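You operate a simulated robot arm through the tools that you are given. There is no shell and no other tool.

The job below is to be done with a simulated robot arm. You get a single attempt, and the scene is never put back.

## Task
Sort the yellow, red and green cards into bays, then reset the winder.
Fine: they lie on the winder and the green work mat; each goes in the bay of its colour; dial to 0, yellow slider to the pink mark.

Only the result counts: the job must be done as asked and must still hold three seconds after the hand-in. Knocking over, shifting, dropping, spilling or breaking anything else fails it.

## Robot
A 6-joint arm with a two-finger parallel gripper, fixed in place. Base frame: the origin is on the floor under the middle of its stand, x ahead of it, y to its left, z up; the work surface is at about z = 91. Units: cm, rad, N and s.
It reaches about 134.7 cm from its shoulder. Its first joint turns from -2.897 to 2.897 rad. Payload 3.91 kg.
The TCP is the grasp point between the finger pads, 3 cm short of the fingertips. In the tool frame z runs along the fingers and y along their closing line. The gripper opens to 11 cm. The fingers are 2 cm wide and 1 cm thick; the gripper's body (4.8 by 11.2 cm) begins 5.5 cm behind the TCP.
Orientation is told as [roll, pitch, yaw] about the base's x, y, z axes, in that order, counted from this pose: with the fingers straight down and closing along the base's y, the tool's x points along the base's -x, its y along +y and its z along -z.

## Interface
- The arm moves only by the tool nudge_tool. Its argument "deltas" is a list that holds one entry, the list of rows, each a list of 6 numbers: the shift along the base's x, y, z in units of 50 mm (1.0 is 50 mm), then the turn, a rotation vector about the base's x, y, z in units of 8 degrees (1.0 is 8 degrees). In form: [[[x, y, z, ax, ay, az], ...]]. A call has 1 to 20 rows; each row shifts and turns the commanded pose from where the row before left it. "grip" is the closure, from 0 (fully open) to 1 (shut), set as the call begins (left out, the last holds). A call with a number of a shift or a turn outside -1 to 1 is refused whole. A row lasts 0.2 s, in which the tool goes at most 5 cm and 0.15 rad; a call with a longer step from one row to the next is refused whole, and so is a gripper value outside its range. A pose out of reach is approached as far as the arm can. The call stops where the force on the tool passes 40 N (or 10 N more than at its start, if that is more) or the arm is blocked; 0.2 s more then pass. The fingers move at their own pace (about 10.8 cm/s each) and stop on an object; they squeeze with about 35 N. The grip force told is the motor's: it shows also when the fingers shut on nothing. Time passes only in rows, and 0.2 s behind the last, so rows that do not move let the fingers close. It gives the time, the measured TCP pose, the force on the tool (base axes), the opening and the grip force at its end, in the units of the frame above (readings bear some noise), with the torque about the TCP (base axes, N m) and any sound that the robot's microphone picked up, and new pictures: "pictures" is both (left out), scene, wrist or none.
- Cameras (640 x 400 px; columns grow to the right, rows downward): "scene" is fixed at [21.83, -49.96, 147.03]; the picture's right is [0.81, -0.59, 0.00], its down [-0.37, -0.51, -0.78] and it looks along [0.46, 0.63, -0.63] (base axes); focal length 315 px, centre (320, 200). "wrist" rides on the gripper at [7.2, 1.7, -10.3] in the tool frame; the picture's right is [-0.23, 0.97, 0.00], its down [-0.76, -0.18, -0.62] and it looks along [-0.61, -0.14, 0.78] (tool axes); focal length 222 px, centre (320, 200). There is no depth. A picture from a camera that has moved, and an enlarged one, comes with that camera's place and axes in the base frame and with its lens.
- inspect(camera, box): a new picture of the part [left, top, right, bottom] of that camera's present view, enlarged. It takes no simulated time.
- close_job(): hands the job in; it is judged then, once.

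Nothing tells you positions but the pictures and the camera data. Unless the task says otherwise, let go and move clear before handing in.

The tools are called after "Request:" as name(argument=value, ...) on one line, values as JSON. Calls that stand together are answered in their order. nudge_tool: Moves the arm, as the interface text tells. Its arguments: {"type":"object","properties":{"deltas":{"type":"array"},"grip":{"type":"number"},"pictures":{"type":"string","enum":["both","scene","wrist","none"]}},"required":["deltas"]} The other tools are called the same way: inspect (camera, box) takes an enlarged picture of a part of a camera's view; close_job () hands the job in.

At the start:

```text
t: 0.0
position: [66.85, 17.78, 116.82]
ee_rot: [0.001, 0.0, 0.002]
contact_force: [0.4, 0.3, 0.9]
torque: [0.0, -0.03, -0.01]
gripper_width: 11.0
grasp_force: 0.1
```

scene: 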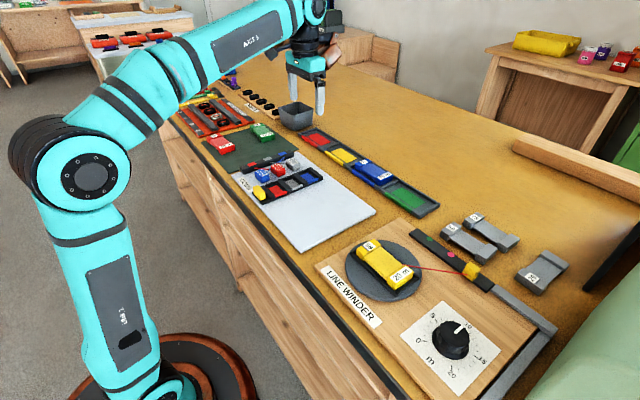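
wrist: 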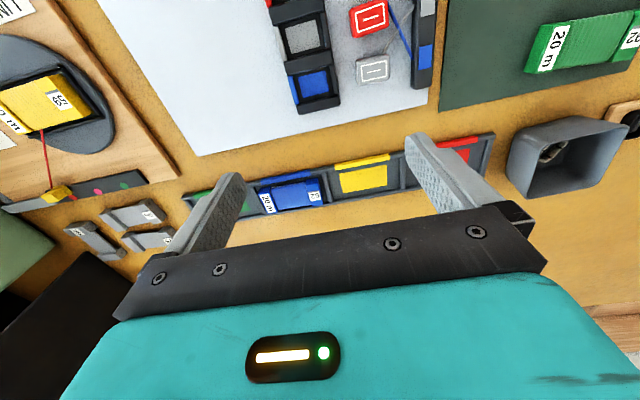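

I see a bench with a line winder holding a yellow card, a dark green mat with red and green cards, and a four-bay tray (red, yellow, blue, green). I'll look closer at each area before moving.

Request:
inspect(camera="scene", box=[310, 200, 560, 400])

Request:
inspect(camera="scene", box=[180, 80, 340, 200])

Request:
inspect(camera="scene", box=[290, 110, 450, 230])

Request:
inspect(camera="wrist", box=[0, 0, 320, 280])

Request:
inspect(camera="wrist", box=[320, 0, 640, 250])

```text
2.00 times, centred on (435, 300) of scene
camera zoom: at [21.83, -49.96, 147.03], right [0.81, -0.59, 0.0], down [-0.37, -0.51, -0.78], along [0.46, 0.63, -0.63], focal length 630 px, centre (90, 0)
```

zoom: 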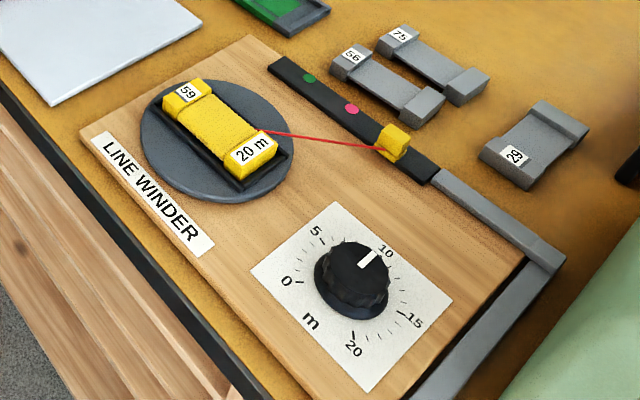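

```text
3.33 times, centred on (260, 140) of scene
camera zoom: at [21.83, -49.96, 147.03], right [0.81, -0.59, 0.0], down [-0.37, -0.51, -0.78], along [0.46, 0.63, -0.63], focal length 1050 px, centre (520, 400)
```

zoom: 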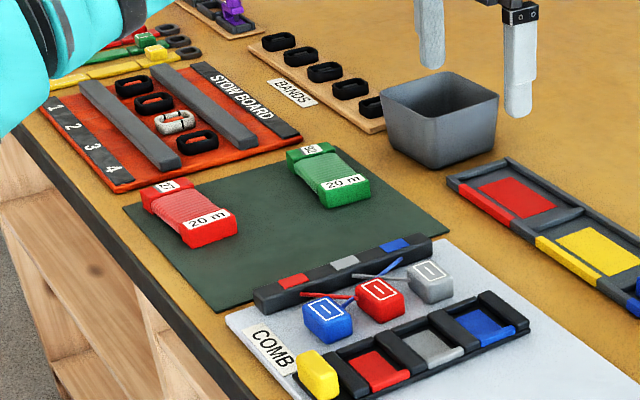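

```text
3.33 times, centred on (370, 170) of scene
camera zoom: at [21.83, -49.96, 147.03], right [0.81, -0.59, 0.0], down [-0.37, -0.51, -0.78], along [0.46, 0.63, -0.63], focal length 1050 px, centre (153, 300)
```

zoom: 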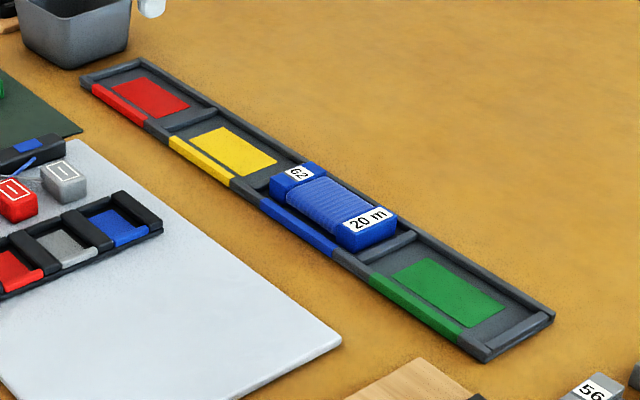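

```text
1.43 times, centred on (160, 140) of wrist
camera zoom: at [59.56, 19.37, 127.12], right [0.23, 0.97, 0.0], down [0.76, -0.18, 0.62], along [0.61, -0.14, -0.78], focal length 317 px, centre (549, 286)
```

zoom: 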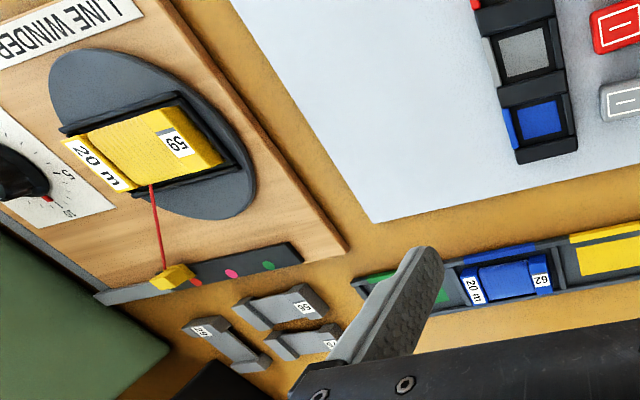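

```text
1.60 times, centred on (480, 125) of wrist
camera zoom: at [59.56, 19.37, 127.12], right [0.23, 0.97, 0.0], down [0.76, -0.18, 0.62], along [0.61, -0.14, -0.78], focal length 355 px, centre (64, 320)
```

zoom: 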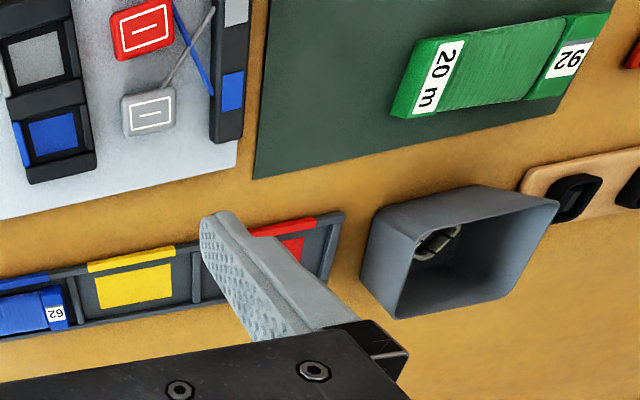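

The tray's bays run along y near x≈83 (red y≈34, yellow ≈20, blue ≈5, green ≈−9). The green card is near (67,49), red near (51,50) and yellow on the winder near (58,−24). Next I'll hover over the green card with the gripper turned 90° to get a close view.

Request:
nudge_tool(deltas=[[[0, 0.52, 0, 0, 0, 0.9375], [0, 0.52, 0, 0, 0, 0.9375], [0, 0.52, 0, 0, 0, 0.9375], [0, 0.52, 0, 0, 0, 0.9375], [0, 0.52, 0, 0, 0, 0.9375], [0, 0.52, 0, 0, 0, 0.9375], [0, 0.52, 0, 0, 0, 0.9375], [0, 0.52, 0, 0, 0, 0.9375], [0, 0.52, 0, 0, 0, 0.9375], [0, 0.52, 0, 0, 0, 0.9375], [0, 0.52, 0, 0, 0, 0.9375], [0, 0.52, 0, 0, 0, 0.9375], [0, 0, 0, 0, 0, 0]]], grip=0)

```text
t: 2.8
position: [66.84, 48.8, 116.75]
ee_rot: [0.0, -0.001, 1.572]
contact_force: [0.1, -0.6, 0.1]
torque: [0.0, 0.0, -0.02]
gripper_width: 11.01
grasp_force: 0.0
camera wrist: at [65.05, 41.55, 127.13], right [-0.97, 0.23, 0.0], down [0.18, 0.76, 0.62], along [0.14, 0.61, -0.78], focal length 222 px, centre (320, 200)
```

scene: 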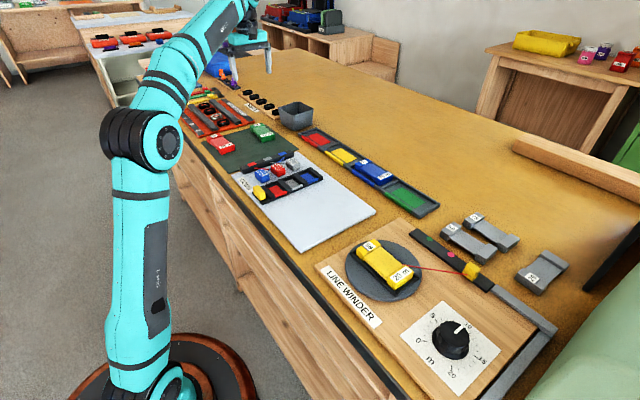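
wrist: 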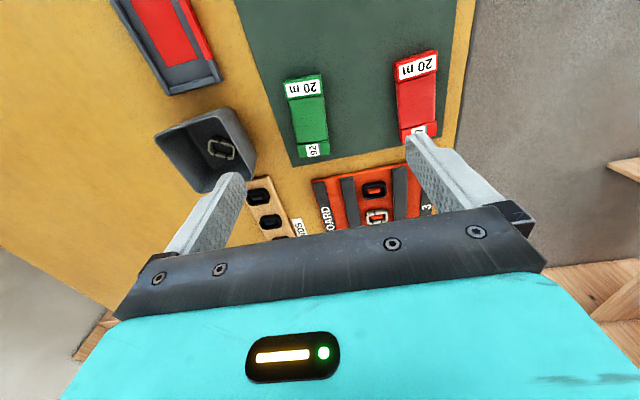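

I now see the green and red cards and the cup in the wrist view. I'll zoom in to measure their positions.

Request:
inspect(camera="wrist", box=[240, 40, 480, 190])

Request:
inspect(camera="scene", box=[195, 100, 315, 175])

Request:
inspect(camera="scene", box=[330, 225, 450, 300])

Request:
inspect(camera="scene", box=[340, 145, 460, 220])

```text
2.67 times, centred on (360, 115) of wrist
camera zoom: at [65.05, 41.55, 127.13], right [-0.97, 0.23, 0.0], down [0.18, 0.76, 0.62], along [0.14, 0.61, -0.78], focal length 592 px, centre (213, 427)
```

zoom: 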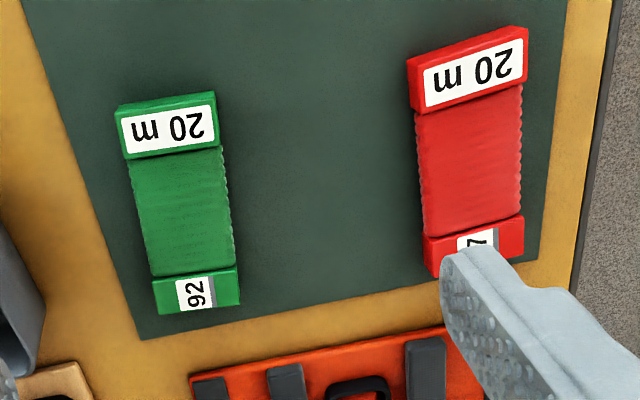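

```text
5.33 times, centred on (255, 138) of scene
camera zoom: at [21.83, -49.96, 147.03], right [0.81, -0.59, 0.0], down [-0.37, -0.51, -0.78], along [0.46, 0.63, -0.63], focal length 1680 px, centre (667, 533)
```

zoom: 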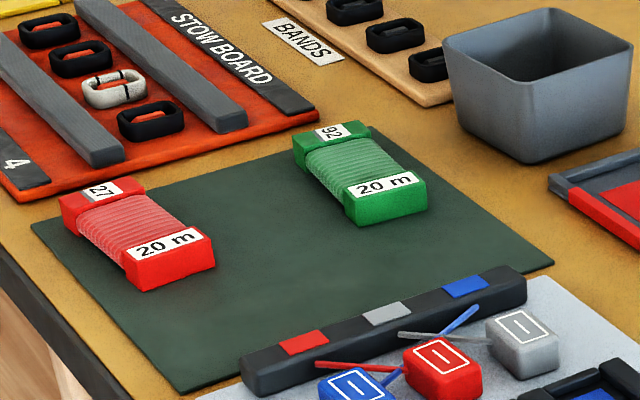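

```text
5.33 times, centred on (390, 262) of scene
camera zoom: at [21.83, -49.96, 147.03], right [0.81, -0.59, 0.0], down [-0.37, -0.51, -0.78], along [0.46, 0.63, -0.63], focal length 1680 px, centre (-53, -133)
```

zoom: 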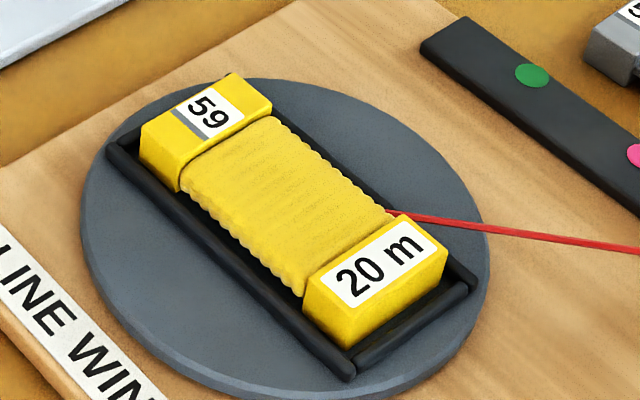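

```text
5.33 times, centred on (400, 182) of scene
camera zoom: at [21.83, -49.96, 147.03], right [0.81, -0.59, 0.0], down [-0.37, -0.51, -0.78], along [0.46, 0.63, -0.63], focal length 1680 px, centre (-107, 293)
```

zoom: 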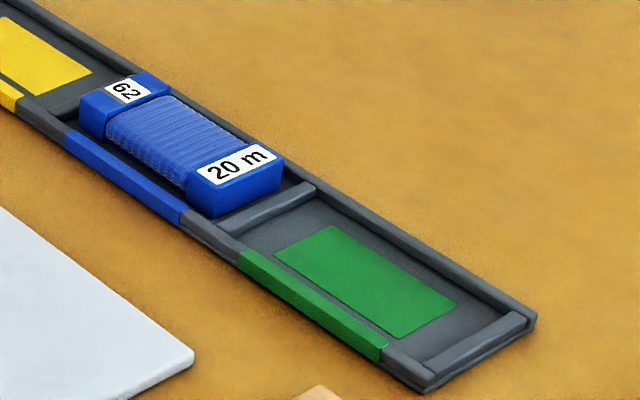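

The wrist view puts the green card at about (69.2, 52.4), roughly 11 cm long along y. I'll go lower over it and look again to pin down its height.

Request:
nudge_tool(deltas=[[[0.24, 0.36, -0.5, 0, 0, 0], [0.24, 0.36, -0.6, 0, 0, 0], [0, 0, -0.6, 0, 0, 0], [0, 0, -0.4, 0, 0, 0], [0, 0, 0, 0, 0, 0]]], pictures="wrist")

Request:
inspect(camera="wrist", box=[200, 20, 440, 170])

```text
t: 4.0
position: [69.34, 52.46, 106.29]
ee_rot: [0.001, -0.001, 1.57]
contact_force: [-0.4, 0.5, -1.0]
torque: [-0.01, 0.0, 0.01]
gripper_width: 10.98
grasp_force: 0.2
camera wrist: at [67.63, 45.17, 116.59], right [-0.97, 0.23, 0.0], down [0.18, 0.76, 0.62], along [0.14, 0.61, -0.78], focal length 222 px, centre (320, 200)
```

wrist: 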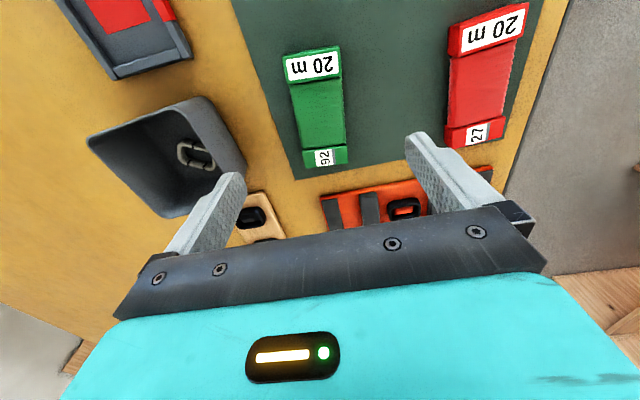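

```text
2.67 times, centred on (320, 95) of wrist
camera zoom: at [67.63, 45.17, 116.59], right [-0.97, 0.23, 0.0], down [0.18, 0.76, 0.62], along [0.14, 0.61, -0.78], focal length 592 px, centre (320, 480)
```

zoom: 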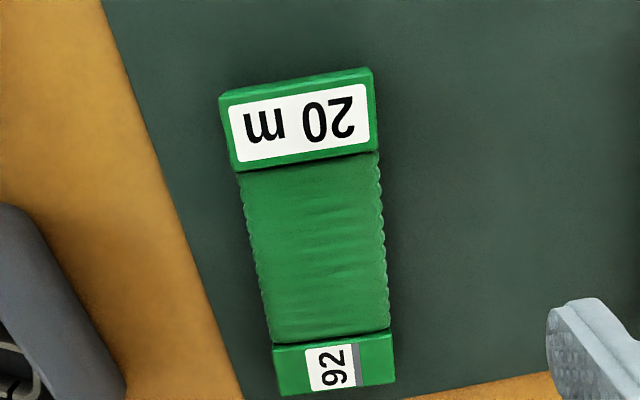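

The green card is about 5 cm wide and 11 cm long, turned about −6°, centred near (69.4, 52.5), with its top near z≈93.7. I'll align the yaw and descend part way, then check the finger height.

Request:
nudge_tool(deltas=[[[0, 0, -0.5, 0, 0, -0.75], [0, 0, -0.5, 0, 0, 0], [0, 0, -0.5, 0, 0, 0], [0, 0, -0.46, 0, 0, 0], [0, 0, 0, 0, 0, 0]]], pictures="both")

Request:
inspect(camera="scene", box=[215, 90, 311, 150])

Request:
inspect(camera="wrist", box=[160, 0, 480, 200])

```text
t: 5.2
position: [69.37, 52.56, 96.35]
ee_rot: [0.0, 0.0, 1.465]
contact_force: [0.1, 0.8, 0.2]
torque: [-0.03, 0.0, -0.02]
gripper_width: 11.0
grasp_force: 0.1
camera wrist: at [66.86, 45.41, 106.69], right [-0.94, 0.33, 0.0], down [0.26, 0.74, 0.62], along [0.2, 0.59, -0.78], focal length 222 px, centre (320, 200)
```

scene: 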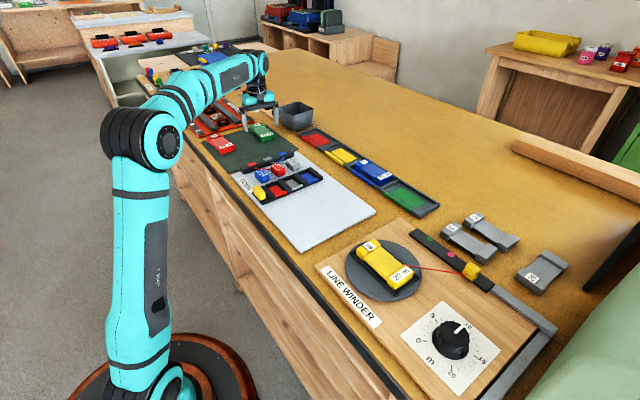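
wrist: 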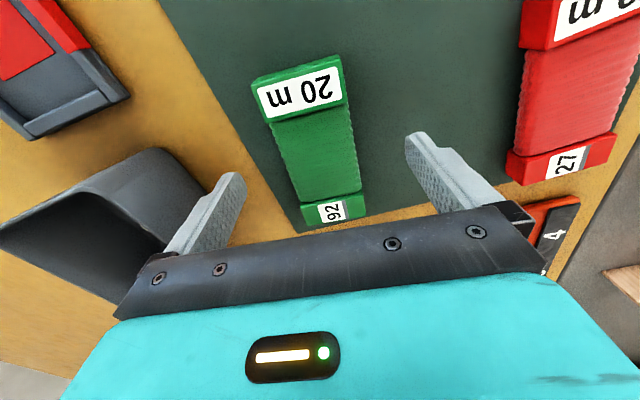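

```text
6.67 times, centred on (263, 120) of scene
camera zoom: at [21.83, -49.96, 147.03], right [0.81, -0.59, 0.0], down [-0.37, -0.51, -0.78], along [0.46, 0.63, -0.63], focal length 2100 px, centre (700, 733)
```

zoom: 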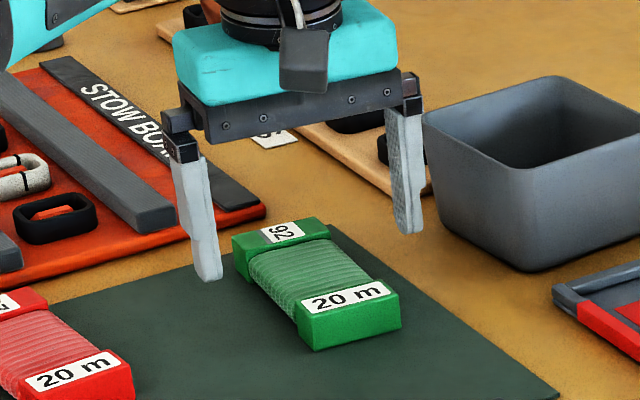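

```text
2.00 times, centred on (320, 100) of wrist
camera zoom: at [66.86, 45.41, 106.69], right [-0.94, 0.33, 0.0], down [0.26, 0.74, 0.62], along [0.2, 0.59, -0.78], focal length 444 px, centre (320, 400)
```

zoom: 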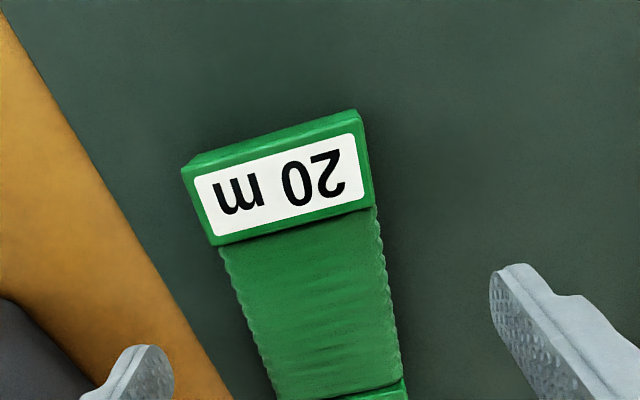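

The fingers straddle the green card, and by comparing the fingertips with the card its top looks to be near z≈92. I'll lower a bit more and check again.

Request:
nudge_tool(deltas=[[[0, 0, -0.2, 0, 0, 0], [0, 0, -0.2, 0, 0, 0], [0, 0, 0, 0, 0, 0]]], pictures="none")

Request:
inspect(camera="scene", box=[215, 90, 311, 150])

```text
t: 6.0
position: [69.31, 52.5, 94.52]
ee_rot: [0.0, 0.0, 1.466]
contact_force: [-0.4, -0.4, -0.4]
torque: [0.0, -0.03, -0.02]
gripper_width: 11.03
grasp_force: 0.0
```

```text
6.67 times, centred on (263, 120) of scene
camera zoom: at [21.83, -49.96, 147.03], right [0.81, -0.59, 0.0], down [-0.37, -0.51, -0.78], along [0.46, 0.63, -0.63], focal length 2100 px, centre (700, 733)
```

zoom: 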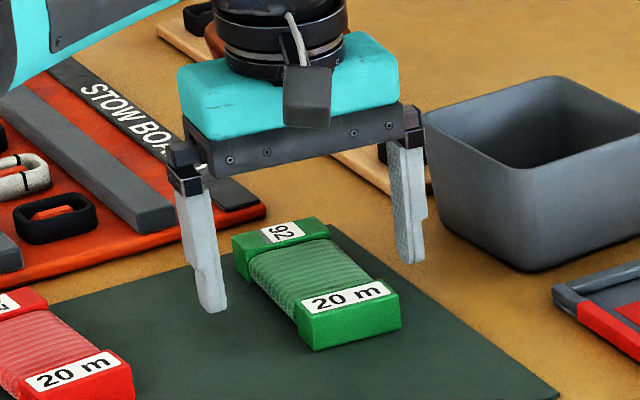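

The tips look about 1.3 cm above the mat. I'll go down another 0.6 cm and close on the card.

Request:
nudge_tool(deltas=[[[0, 0, -0.12, 0, 0, 0], [0, 0, 0, 0, 0, 0]]], pictures="none")

Request:
nudge_tool(deltas=[[[0, 0, 0, 0, 0, 0], [0, 0, 0, 0, 0, 0], [0, 0, 0, 0, 0, 0]]], grip=1, pictures="both")

Request:
inspect(camera="scene", box=[215, 90, 311, 150])

```text
t: 6.6
position: [69.21, 52.75, 93.82]
ee_rot: [-0.001, -0.001, 1.466]
contact_force: [-0.2, 0.3, 0.5]
torque: [0.0, 0.01, -0.04]
gripper_width: 11.0
grasp_force: 0.1
```

```text
t: 7.4
position: [69.24, 52.61, 93.8]
ee_rot: [0.001, -0.001, 1.466]
contact_force: [0.5, -0.9, -0.6]
torque: [0.03, 0.0, -0.05]
gripper_width: 5.29
grasp_force: 35.1
camera wrist: at [66.78, 45.52, 104.18], right [-0.94, 0.33, 0.0], down [0.26, 0.74, 0.62], along [0.2, 0.59, -0.78], focal length 222 px, centre (320, 200)
```

scene: 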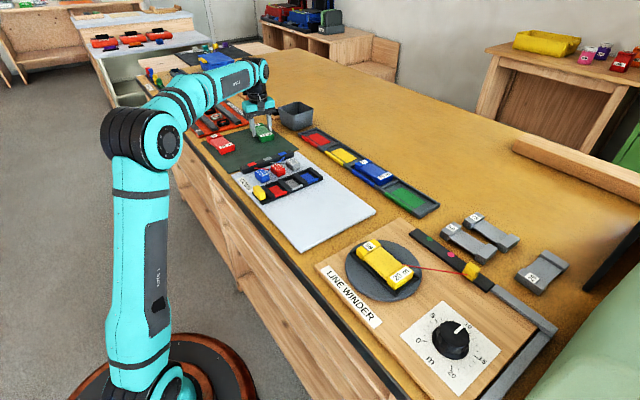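
wrist: 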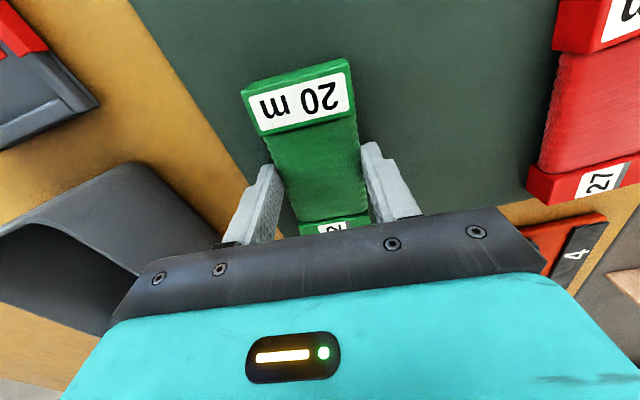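

```text
6.67 times, centred on (263, 120) of scene
camera zoom: at [21.83, -49.96, 147.03], right [0.81, -0.59, 0.0], down [-0.37, -0.51, -0.78], along [0.46, 0.63, -0.63], focal length 2100 px, centre (700, 733)
```

zoom: 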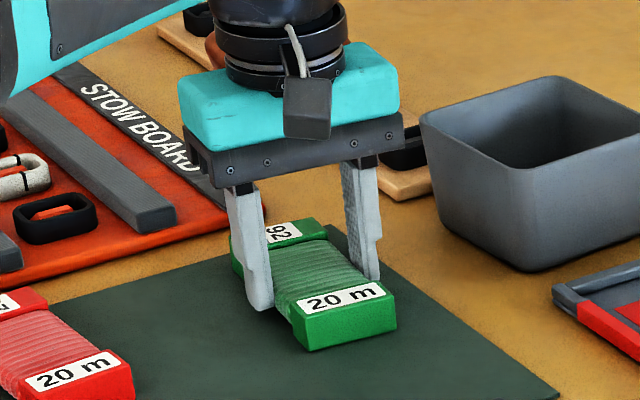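

The green card is gripped (5.3 cm wide). I'll lift it and carry it high over the tray toward the green bay, then look at the bay before lowering.

Request:
nudge_tool(deltas=[[[0, 0, 0.4, 0, 0, 0], [0, 0, 0.8, 0, 0, 0], [0, 0, 0.9, 0, 0, 0], [0, 0, 0.9, 0, 0, 0], [0, 0, 0.5, 0, 0, 0.75], [0.21, -0.8, 0, 0, 0, 0], [0.21, -0.95, 0, 0, 0, 0], [0.21, -0.95, 0, 0, 0, 0], [0.21, -0.95, 0, 0, 0, 0], [0.21, -0.95, 0, 0, 0, 0], [0.21, -0.95, 0, 0, 0, 0], [0.21, -0.95, 0, 0, 0, 0], [0.21, -0.95, 0, 0, 0, 0], [0.21, -0.95, 0, 0, 0, 0], [0.21, -0.95, 0, 0, 0, 0], [0.21, -0.95, 0, 0, 0, 0], [0.21, -0.95, 0, 0, 0, 0], [0.21, -0.95, 0, 0, 0, 0], [0, 0, 0, 0, 0, 0]]], pictures="both")

Request:
inspect(camera="wrist", box=[160, 0, 480, 200])

```text
t: 11.4
position: [82.8, -8.1, 111.19]
ee_rot: [0.001, 0.001, 1.57]
contact_force: [-0.7, 0.6, 0.3]
torque: [0.02, 0.02, 0.0]
gripper_width: 0.0
grasp_force: 35.0
camera wrist: at [81.05, -15.56, 121.6], right [-0.97, 0.23, 0.0], down [0.18, 0.76, 0.62], along [0.14, 0.61, -0.78], focal length 222 px, centre (320, 200)
```

scene: 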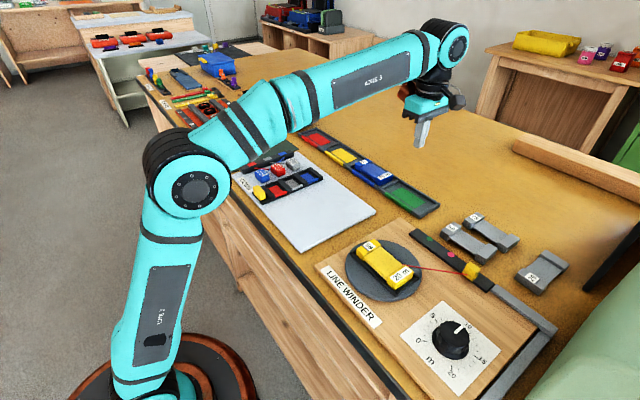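
wrist: 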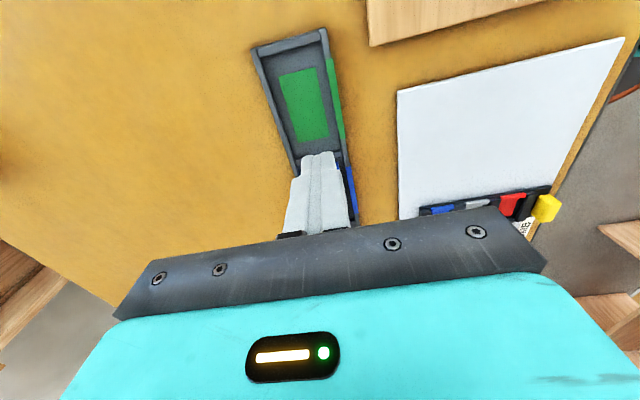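

```text
2.00 times, centred on (320, 100) of wrist
camera zoom: at [81.05, -15.56, 121.6], right [-0.97, 0.23, 0.0], down [0.18, 0.76, 0.62], along [0.14, 0.61, -0.78], focal length 444 px, centre (320, 400)
```

zoom: 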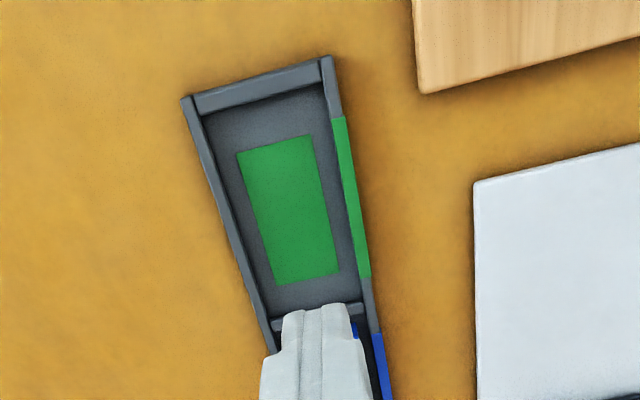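

The grip lost the card during the lift (fingers fully shut), so it slipped out low and I need to find it. This view did give me the green bay: inner x 81.4–88.5, y −14 to −0.4, centre about (85, −7.3). I'll go back over the mat and look.

Request:
nudge_tool(deltas=[[[-0.2, 0.95, 0.1, 0, 0, 0], [-0.2, 0.95, 0.1, 0, 0, 0], [-0.2, 0.95, 0.1, 0, 0, 0], [-0.2, 0.95, 0.1, 0, 0, 0], [-0.2, 0.95, 0.1, 0, 0, 0], [-0.2, 0.95, 0.1, 0, 0, 0], [-0.2, 0.95, 0.1, 0, 0, 0], [-0.2, 0.95, 0.1, 0, 0, 0], [-0.2, 0.95, 0.1, 0, 0, 0], [-0.2, 0.95, 0.1, 0, 0, 0], [-0.2, 0.95, 0.1, 0, 0, 0], [-0.2, 0.8, 0.1, 0, 0, 0], [0, 0, 0, 0, 0, 0]]], grip=0, pictures="both")

Request:
inspect(camera="scene", box=[195, 90, 323, 170])

Request:
inspect(camera="wrist", box=[160, 0, 480, 200])

```text
t: 14.2
position: [70.84, 47.77, 117.43]
ee_rot: [-0.001, 0.001, 1.569]
contact_force: [-0.4, 0.7, 0.1]
torque: [-0.03, -0.03, -0.02]
gripper_width: 10.98
grasp_force: 0.1
camera wrist: at [69.06, 40.49, 127.85], right [-0.97, 0.23, 0.0], down [0.18, 0.76, 0.62], along [0.14, 0.61, -0.78], focal length 222 px, centre (320, 200)
```

scene: 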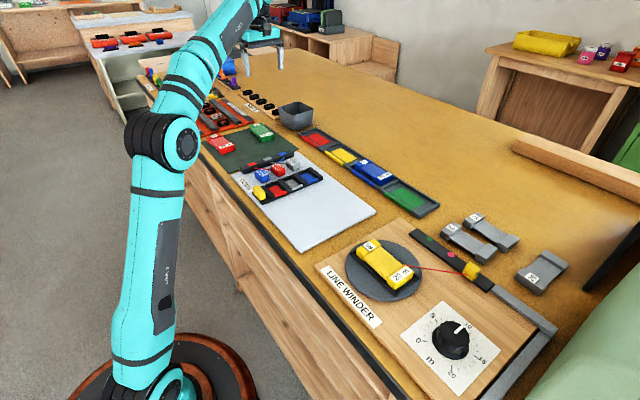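
wrist: 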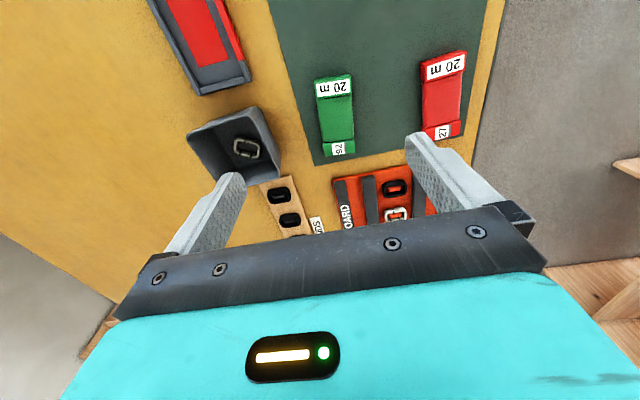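

```text
5.00 times, centred on (259, 130) of scene
camera zoom: at [21.83, -49.96, 147.03], right [0.81, -0.59, 0.0], down [-0.37, -0.51, -0.78], along [0.46, 0.63, -0.63], focal length 1575 px, centre (625, 550)
```

zoom: 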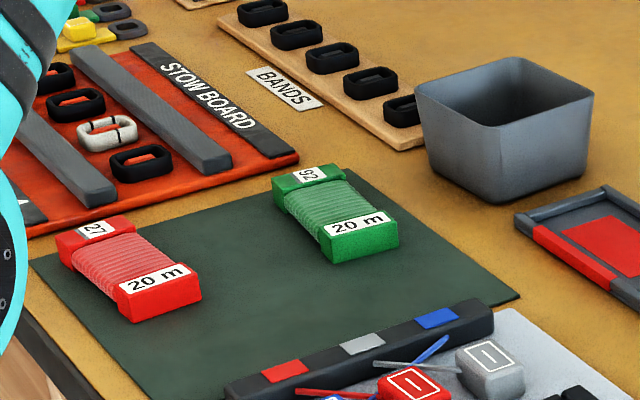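

```text
2.00 times, centred on (320, 100) of wrist
camera zoom: at [69.06, 40.49, 127.85], right [-0.97, 0.23, 0.0], down [0.18, 0.76, 0.62], along [0.14, 0.61, -0.78], focal length 444 px, centre (320, 400)
```

zoom: 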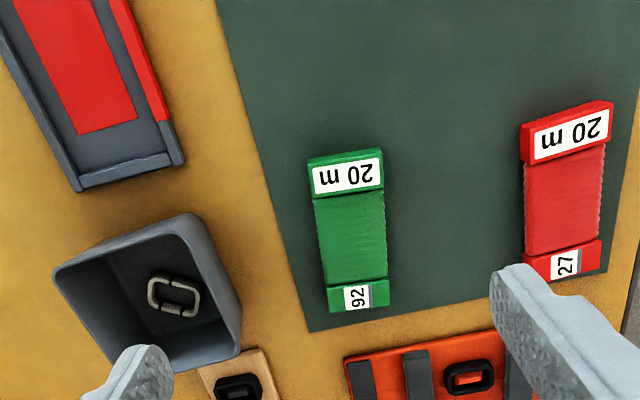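

The green card is still lying on the mat, essentially where it was; my grip was just too high. I'll go back with a narrower opening, feel for the mat with a gentle descent, and take it lower.

Request:
nudge_tool(deltas=[[[-0.15, 0.52, -0.5, 0, 0, -0.75], [-0.15, 0.52, -0.8, 0, 0, 0], [0, 0, -0.9, 0, 0, 0], [0, 0, -0.9, 0, 0, 0], [0, 0, -0.9, 0, 0, 0], [0, 0, -0.5, 0, 0, 0], [0, 0, -0.2, 0, 0, 0], [0, 0, 0, 0, 0, 0], [0, 0, 0, 0, 0, 0]]], grip=0.25, pictures="wrist")

Request:
inspect(camera="scene", box=[215, 90, 311, 150])

```text
t: 16.2
position: [69.36, 53.0, 93.81]
ee_rot: [0.0, 0.0, 1.466]
contact_force: [0.2, -0.2, -0.1]
torque: [-0.02, -0.03, 0.0]
gripper_width: 8.23
grasp_force: 0.1
camera wrist: at [66.87, 45.97, 104.1], right [-0.94, 0.33, 0.0], down [0.26, 0.74, 0.62], along [0.2, 0.59, -0.78], focal length 222 px, centre (320, 200)
```

wrist: 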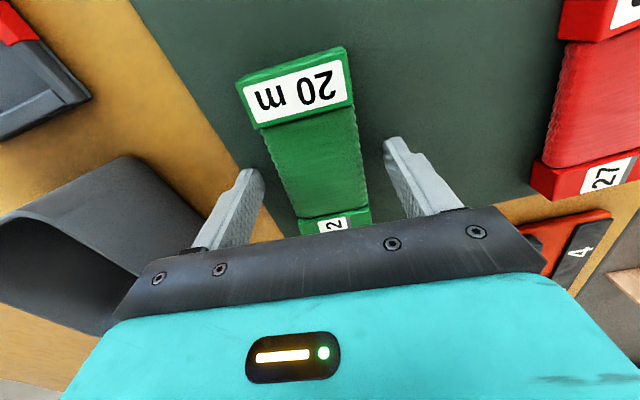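

```text
6.67 times, centred on (263, 120) of scene
camera zoom: at [21.83, -49.96, 147.03], right [0.81, -0.59, 0.0], down [-0.37, -0.51, -0.78], along [0.46, 0.63, -0.63], focal length 2100 px, centre (700, 733)
```

zoom: 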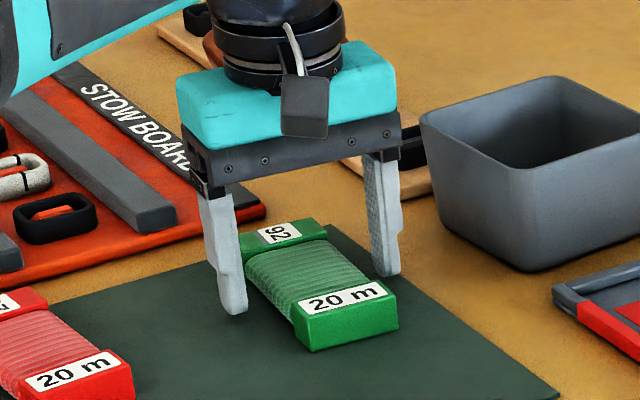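

The fingers straddle the card with tips near z≈90.8. I'll now probe downward in small steps until I feel the mat.

Request:
nudge_tool(deltas=[[[0, 0, -0.03, 0, 0, 0], [0, 0, -0.03, 0, 0, 0], [0, 0, -0.03, 0, 0, 0], [0, 0, -0.03, 0, 0, 0]]], pictures="none")

Request:
inspect(camera="scene", box=[215, 90, 311, 150])

```text
t: 17.2
position: [69.29, 52.99, 93.27]
ee_rot: [0.001, 0.002, 1.465]
contact_force: [1.0, 0.0, 6.4]
torque: [0.0, 0.25, 0.03]
gripper_width: 8.2
grasp_force: 0.2
```

```text
6.67 times, centred on (263, 120) of scene
camera zoom: at [21.83, -49.96, 147.03], right [0.81, -0.59, 0.0], down [-0.37, -0.51, -0.78], along [0.46, 0.63, -0.63], focal length 2100 px, centre (700, 733)
```

zoom: 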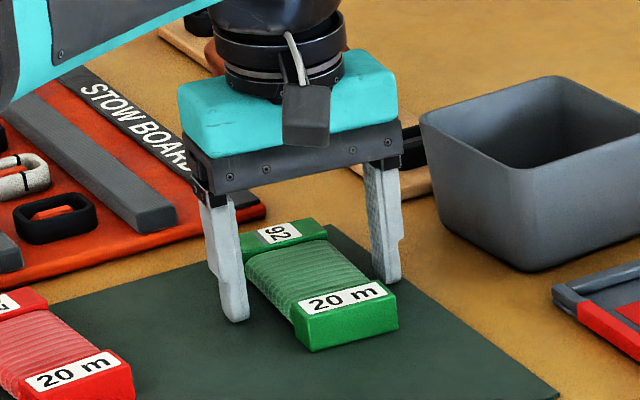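

I felt the mat at tip height z≈90.25, so the card spans about z 90.3–92.4 and the first grip only held its upper part. I'll rise 1 mm, close, and lift slowly by a small amount to test the hold.

Request:
nudge_tool(deltas=[[[0, 0, 0.03, 0, 0, 0], [0, 0, 0, 0, 0, 0]]], pictures="none")

Request:
nudge_tool(deltas=[[[0, 0, 0, 0, 0, 0], [0, 0, 0, 0, 0, 0], [0, 0, 0, 0, 0, 0], [0, 0, 0, 0, 0, 0]]], grip=1, pictures="none")

Request:
nudge_tool(deltas=[[[0, 0, 0.05, 0, 0, 0], [0, 0, 0.1, 0, 0, 0], [0, 0, 0.1, 0, 0, 0], [0, 0, 0.05, 0, 0, 0]]], pictures="both")

Request:
inspect(camera="scene", box=[215, 90, 311, 150])

```text
t: 17.8
position: [69.31, 53.01, 93.3]
ee_rot: [0.001, 0.001, 1.467]
contact_force: [-0.5, 0.0, 0.6]
torque: [-0.01, 0.0, 0.04]
gripper_width: 8.29
grasp_force: 0.0
```

```text
t: 18.8
position: [69.33, 52.99, 93.36]
ee_rot: [0.001, 0.0, 1.465]
contact_force: [-0.8, -0.6, 0.0]
torque: [0.03, 0.02, -0.02]
gripper_width: 5.34
grasp_force: 35.0
```

```text
t: 19.8
position: [69.4, 52.96, 94.91]
ee_rot: [0.001, 0.0, 1.466]
contact_force: [-0.1, -0.1, -0.8]
torque: [-0.01, 0.01, 0.0]
gripper_width: 5.31
grasp_force: 35.3
camera wrist: at [66.95, 45.93, 105.25], right [-0.94, 0.33, 0.0], down [0.26, 0.74, 0.62], along [0.2, 0.59, -0.78], focal length 222 px, centre (320, 200)
```

scene: 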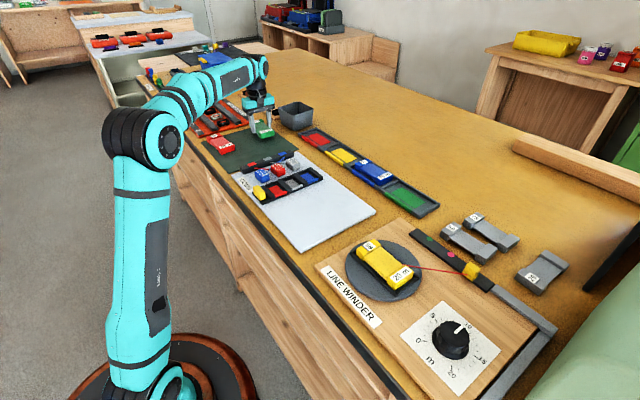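
wrist: 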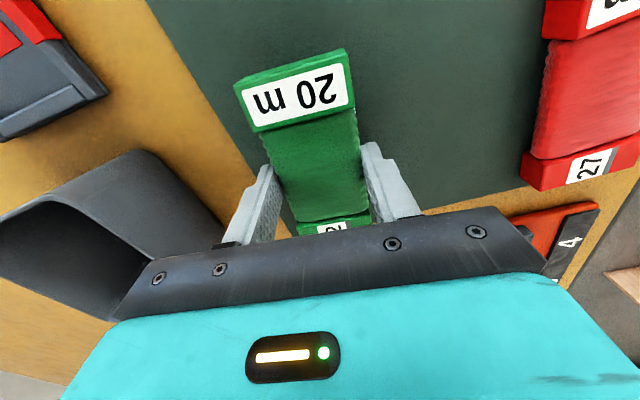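

```text
6.67 times, centred on (263, 120) of scene
camera zoom: at [21.83, -49.96, 147.03], right [0.81, -0.59, 0.0], down [-0.37, -0.51, -0.78], along [0.46, 0.63, -0.63], focal length 2100 px, centre (700, 733)
```

zoom: 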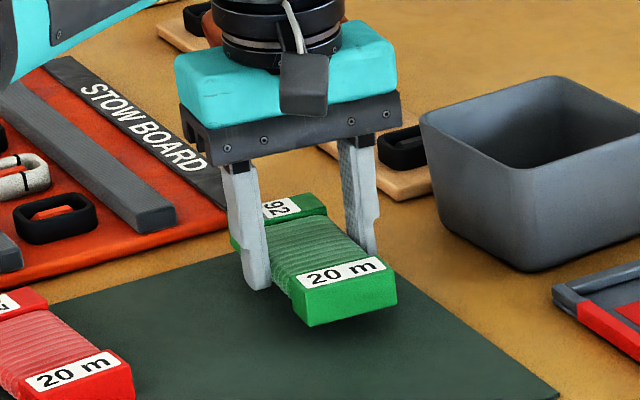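

The green card is held and lifted level now. I'll raise it gently and carry it at a moderate pace to the green bay.

Request:
nudge_tool(deltas=[[[0, 0, 0.15, 0, 0, 0], [0, 0, 0.25, 0, 0, 0], [0, 0, 0.35, 0, 0, 0], [0, 0, 0.4, 0, 0, 0], [0, 0, 0.4, 0, 0, 0], [0, 0, 0.4, 0, 0, 0], [0, 0, 0.4, 0, 0, 0.25], [0, 0, 0.3, 0, 0, 0.25], [0, 0, 0.1, 0, 0, 0.25], [0, -0.2, 0, 0, 0, 0], [0, -0.3, 0, 0, 0, 0], [0, -0.4, 0, 0, 0, 0], [0, -0.5, 0, 0, 0, 0], [0, -0.5, 0, 0, 0, 0], [0, -0.5, 0, 0, 0, 0]]], pictures="none")

Request:
nudge_tool(deltas=[[[0.16, -0.5, 0, 0, 0, 0], [0.16, -0.5, 0, 0, 0, 0], [0.16, -0.5, 0, 0, 0, 0], [0.16, -0.5, 0, 0, 0, 0], [0.16, -0.5, 0, 0, 0, 0], [0.16, -0.5, 0, 0, 0, 0], [0.16, -0.5, 0, 0, 0, 0], [0.16, -0.5, 0, 0, 0, 0], [0.16, -0.5, 0, 0, 0, 0], [0.16, -0.5, 0, 0, 0, 0], [0.16, -0.5, 0, 0, 0, 0], [0.16, -0.5, 0, 0, 0, 0], [0.16, -0.5, 0, 0, 0, 0], [0.16, -0.5, 0, 0, 0, 0], [0.16, -0.5, 0, 0, 0, 0], [0.16, -0.5, 0, 0, 0, 0], [0.16, -0.5, 0, 0, 0, 0], [0.16, -0.5, 0, 0, 0, 0], [0.16, -0.4, 0, 0, 0, 0], [0.08, -0.25, 0, 0, 0, 0]]], pictures="both")

Request:
inspect(camera="wrist", box=[160, 0, 480, 200])

```text
t: 23.0
position: [69.18, 41.05, 108.47]
ee_rot: [0.001, 0.0, 1.571]
contact_force: [0.9, 1.0, -1.1]
torque: [-0.05, 0.06, -0.02]
gripper_width: 5.3
grasp_force: 35.0
```

```text
t: 27.2
position: [84.82, -7.33, 108.76]
ee_rot: [-0.001, -0.001, 1.568]
contact_force: [0.3, 0.2, -1.4]
torque: [-0.02, -0.03, 0.01]
gripper_width: 5.28
grasp_force: 35.0
camera wrist: at [83.21, -14.63, 119.08], right [-0.97, 0.23, 0.0], down [0.18, 0.76, 0.62], along [0.14, 0.61, -0.78], focal length 222 px, centre (320, 200)
```

scene: 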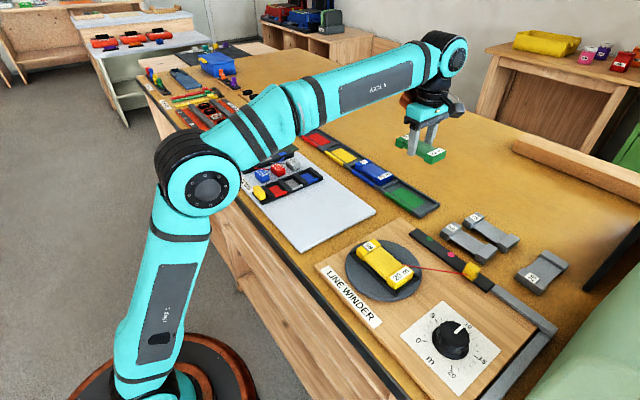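
wrist: 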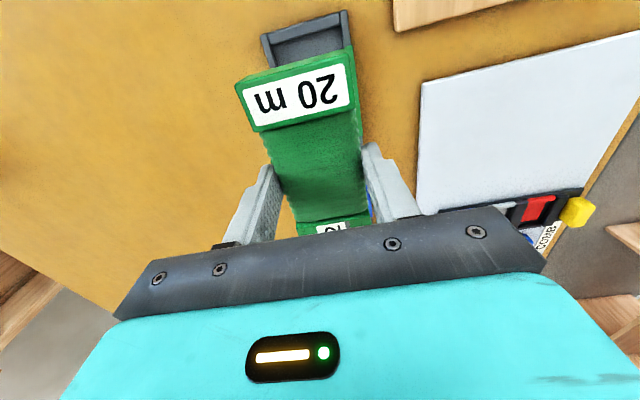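

```text
2.00 times, centred on (320, 100) of wrist
camera zoom: at [83.21, -14.63, 119.08], right [-0.97, 0.23, 0.0], down [0.18, 0.76, 0.62], along [0.14, 0.61, -0.78], focal length 444 px, centre (320, 400)
```

zoom: 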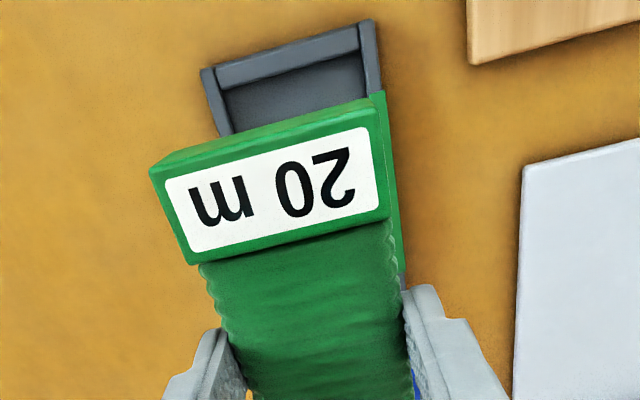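

The card is over the green bay (bay centre about (85.0, −7.2), TCP at (84.8, −7.3)). I'll lower it to just above the tray and check.

Request:
nudge_tool(deltas=[[[0.03, 0.02, -0.3, 0, 0, 0], [0, 0, -0.4, 0, 0, 0], [0, 0, -0.4, 0, 0, 0], [0, 0, -0.4, 0, 0, 0], [0, 0, -0.4, 0, 0, 0], [0, 0, -0.4, 0, 0, 0], [0, 0, -0.3, 0, 0, 0], [0, 0, -0.1, 0, 0, 0], [0, 0, 0, 0, 0, 0]]], pictures="wrist")

Request:
inspect(camera="scene", box=[355, 145, 451, 220])

```text
t: 29.2
position: [85.21, -7.16, 95.06]
ee_rot: [0.0, 0.0, 1.569]
contact_force: [0.6, 0.4, -0.9]
torque: [0.01, 0.0, 0.02]
gripper_width: 5.29
grasp_force: 35.3
camera wrist: at [83.44, -14.52, 105.43], right [-0.97, 0.23, 0.0], down [0.18, 0.76, 0.62], along [0.14, 0.61, -0.78], focal length 222 px, centre (320, 200)
```

wrist: 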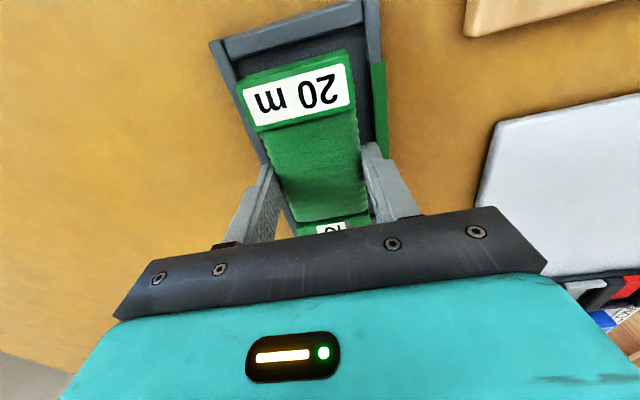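

```text
5.33 times, centred on (403, 182) of scene
camera zoom: at [21.83, -49.96, 147.03], right [0.81, -0.59, 0.0], down [-0.37, -0.51, -0.78], along [0.46, 0.63, -0.63], focal length 1680 px, centre (-123, 293)
```

zoom: 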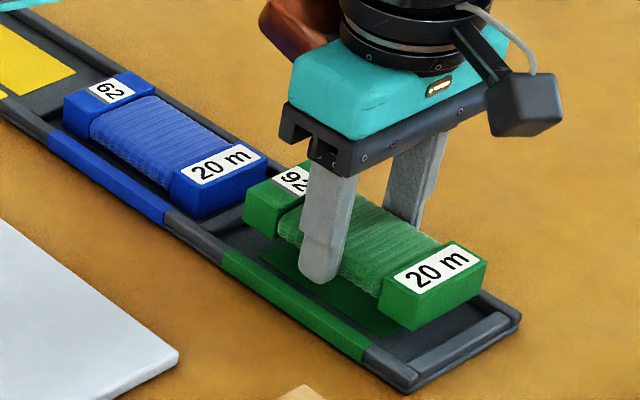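

The card sits just above the green bay. I'll shift 0.3 cm toward the bay centre and lower in small steps, watching the force.

Request:
nudge_tool(deltas=[[[-0.06, 0, 0, 0, 0, 0], [0, 0, -0.04, 0, 0, 0], [0, 0, -0.04, 0, 0, 0], [0, 0, -0.04, 0, 0, 0], [0, 0, 0, 0, 0, 0]]], pictures="none")

Request:
inspect(camera="scene", box=[365, 165, 445, 215])

```text
t: 30.4
position: [84.81, -7.3, 94.56]
ee_rot: [-0.001, 0.0, 1.57]
contact_force: [0.2, -0.1, -0.9]
torque: [0.03, 0.02, 0.0]
gripper_width: 5.31
grasp_force: 34.6
```

```text
8.00 times, centred on (405, 190) of scene
camera zoom: at [21.83, -49.96, 147.03], right [0.81, -0.59, 0.0], down [-0.37, -0.51, -0.78], along [0.46, 0.63, -0.63], focal length 2520 px, centre (-360, 280)
```

zoom: 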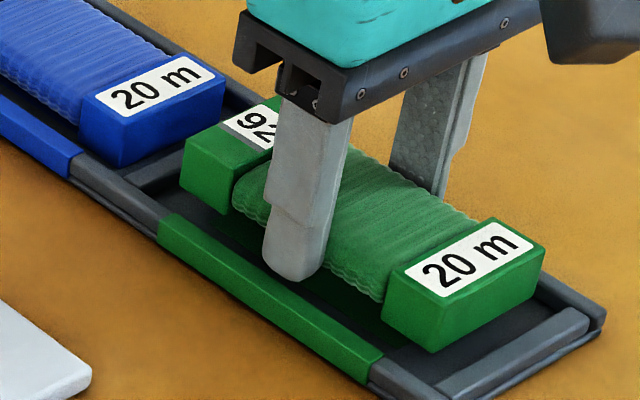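

The tip is just beside the rim's inner edge and there's no contact yet. I'll continue down in millimetre steps.

Request:
nudge_tool(deltas=[[[0, 0, -0.03, 0, 0, 0], [0, 0, -0.03, 0, 0, 0], [0, 0, 0, 0, 0, 0]]], pictures="none")

Request:
inspect(camera="scene", box=[365, 165, 445, 215])

```text
t: 31.2
position: [84.69, -7.27, 94.21]
ee_rot: [0.001, -0.001, 1.57]
contact_force: [-0.1, -0.4, 1.1]
torque: [0.01, 0.03, -0.01]
gripper_width: 5.28
grasp_force: 35.2
```

```text
8.00 times, centred on (405, 190) of scene
camera zoom: at [21.83, -49.96, 147.03], right [0.81, -0.59, 0.0], down [-0.37, -0.51, -0.78], along [0.46, 0.63, -0.63], focal length 2520 px, centre (-360, 280)
```

zoom: 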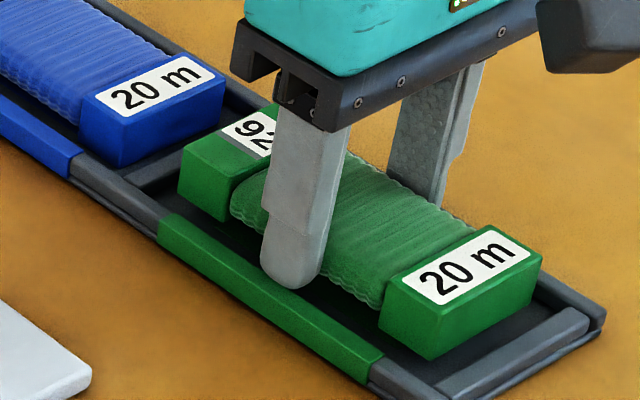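

No clear contact yet. I'll take another small step down.

Request:
nudge_tool(deltas=[[[0, 0, -0.03, 0, 0, 0], [0, 0, 0, 0, 0, 0]]], pictures="none")

Request:
inspect(camera="scene", box=[365, 165, 445, 215])

```text
t: 31.8
position: [84.84, -7.09, 94.16]
ee_rot: [-0.002, 0.0, 1.569]
contact_force: [-2.3, 2.1, 16.9]
torque: [0.03, 0.68, -0.05]
gripper_width: 5.33
grasp_force: 35.5
```

```text
8.00 times, centred on (405, 190) of scene
camera zoom: at [21.83, -49.96, 147.03], right [0.81, -0.59, 0.0], down [-0.37, -0.51, -0.78], along [0.46, 0.63, -0.63], focal length 2520 px, centre (-360, 280)
```

zoom: 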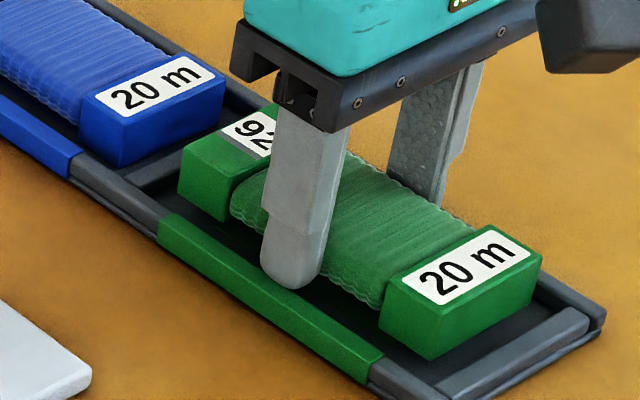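

I've touched the front rim with the left fingertip (rim top ≈ z 91.1), so the card bottom is only a few millimetres above the bay floor. I'll back off 2 mm, nudge to the centre, and let go there.

Request:
nudge_tool(deltas=[[[0, 0, 0.05, 0, 0, 0], [0.03, 0, 0, 0, 0, 0], [0, 0, 0, 0, 0, 0]]], pictures="none")

Request:
nudge_tool(deltas=[[[0, 0, 0, 0, 0, 0], [0, 0, 0, 0, 0, 0], [0, 0, 0, 0, 0, 0]]], grip=0.3, pictures="none")

Request:
inspect(camera="scene", box=[365, 165, 445, 215])

```text
t: 32.6
position: [85.06, -7.2, 94.31]
ee_rot: [0.001, 0.0, 1.571]
contact_force: [-0.8, 0.2, -0.1]
torque: [0.01, -0.01, 0.01]
gripper_width: 5.31
grasp_force: 35.6
```

```text
t: 33.4
position: [84.98, -7.18, 94.32]
ee_rot: [-0.001, 0.0, 1.572]
contact_force: [0.1, 0.0, 0.4]
torque: [0.0, 0.0, 0.02]
gripper_width: 7.7
grasp_force: 0.2
```

```text
8.00 times, centred on (405, 190) of scene
camera zoom: at [21.83, -49.96, 147.03], right [0.81, -0.59, 0.0], down [-0.37, -0.51, -0.78], along [0.46, 0.63, -0.63], focal length 2520 px, centre (-360, 280)
```

zoom: 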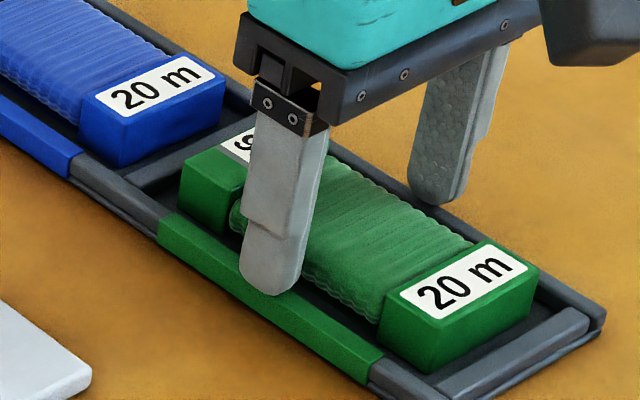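

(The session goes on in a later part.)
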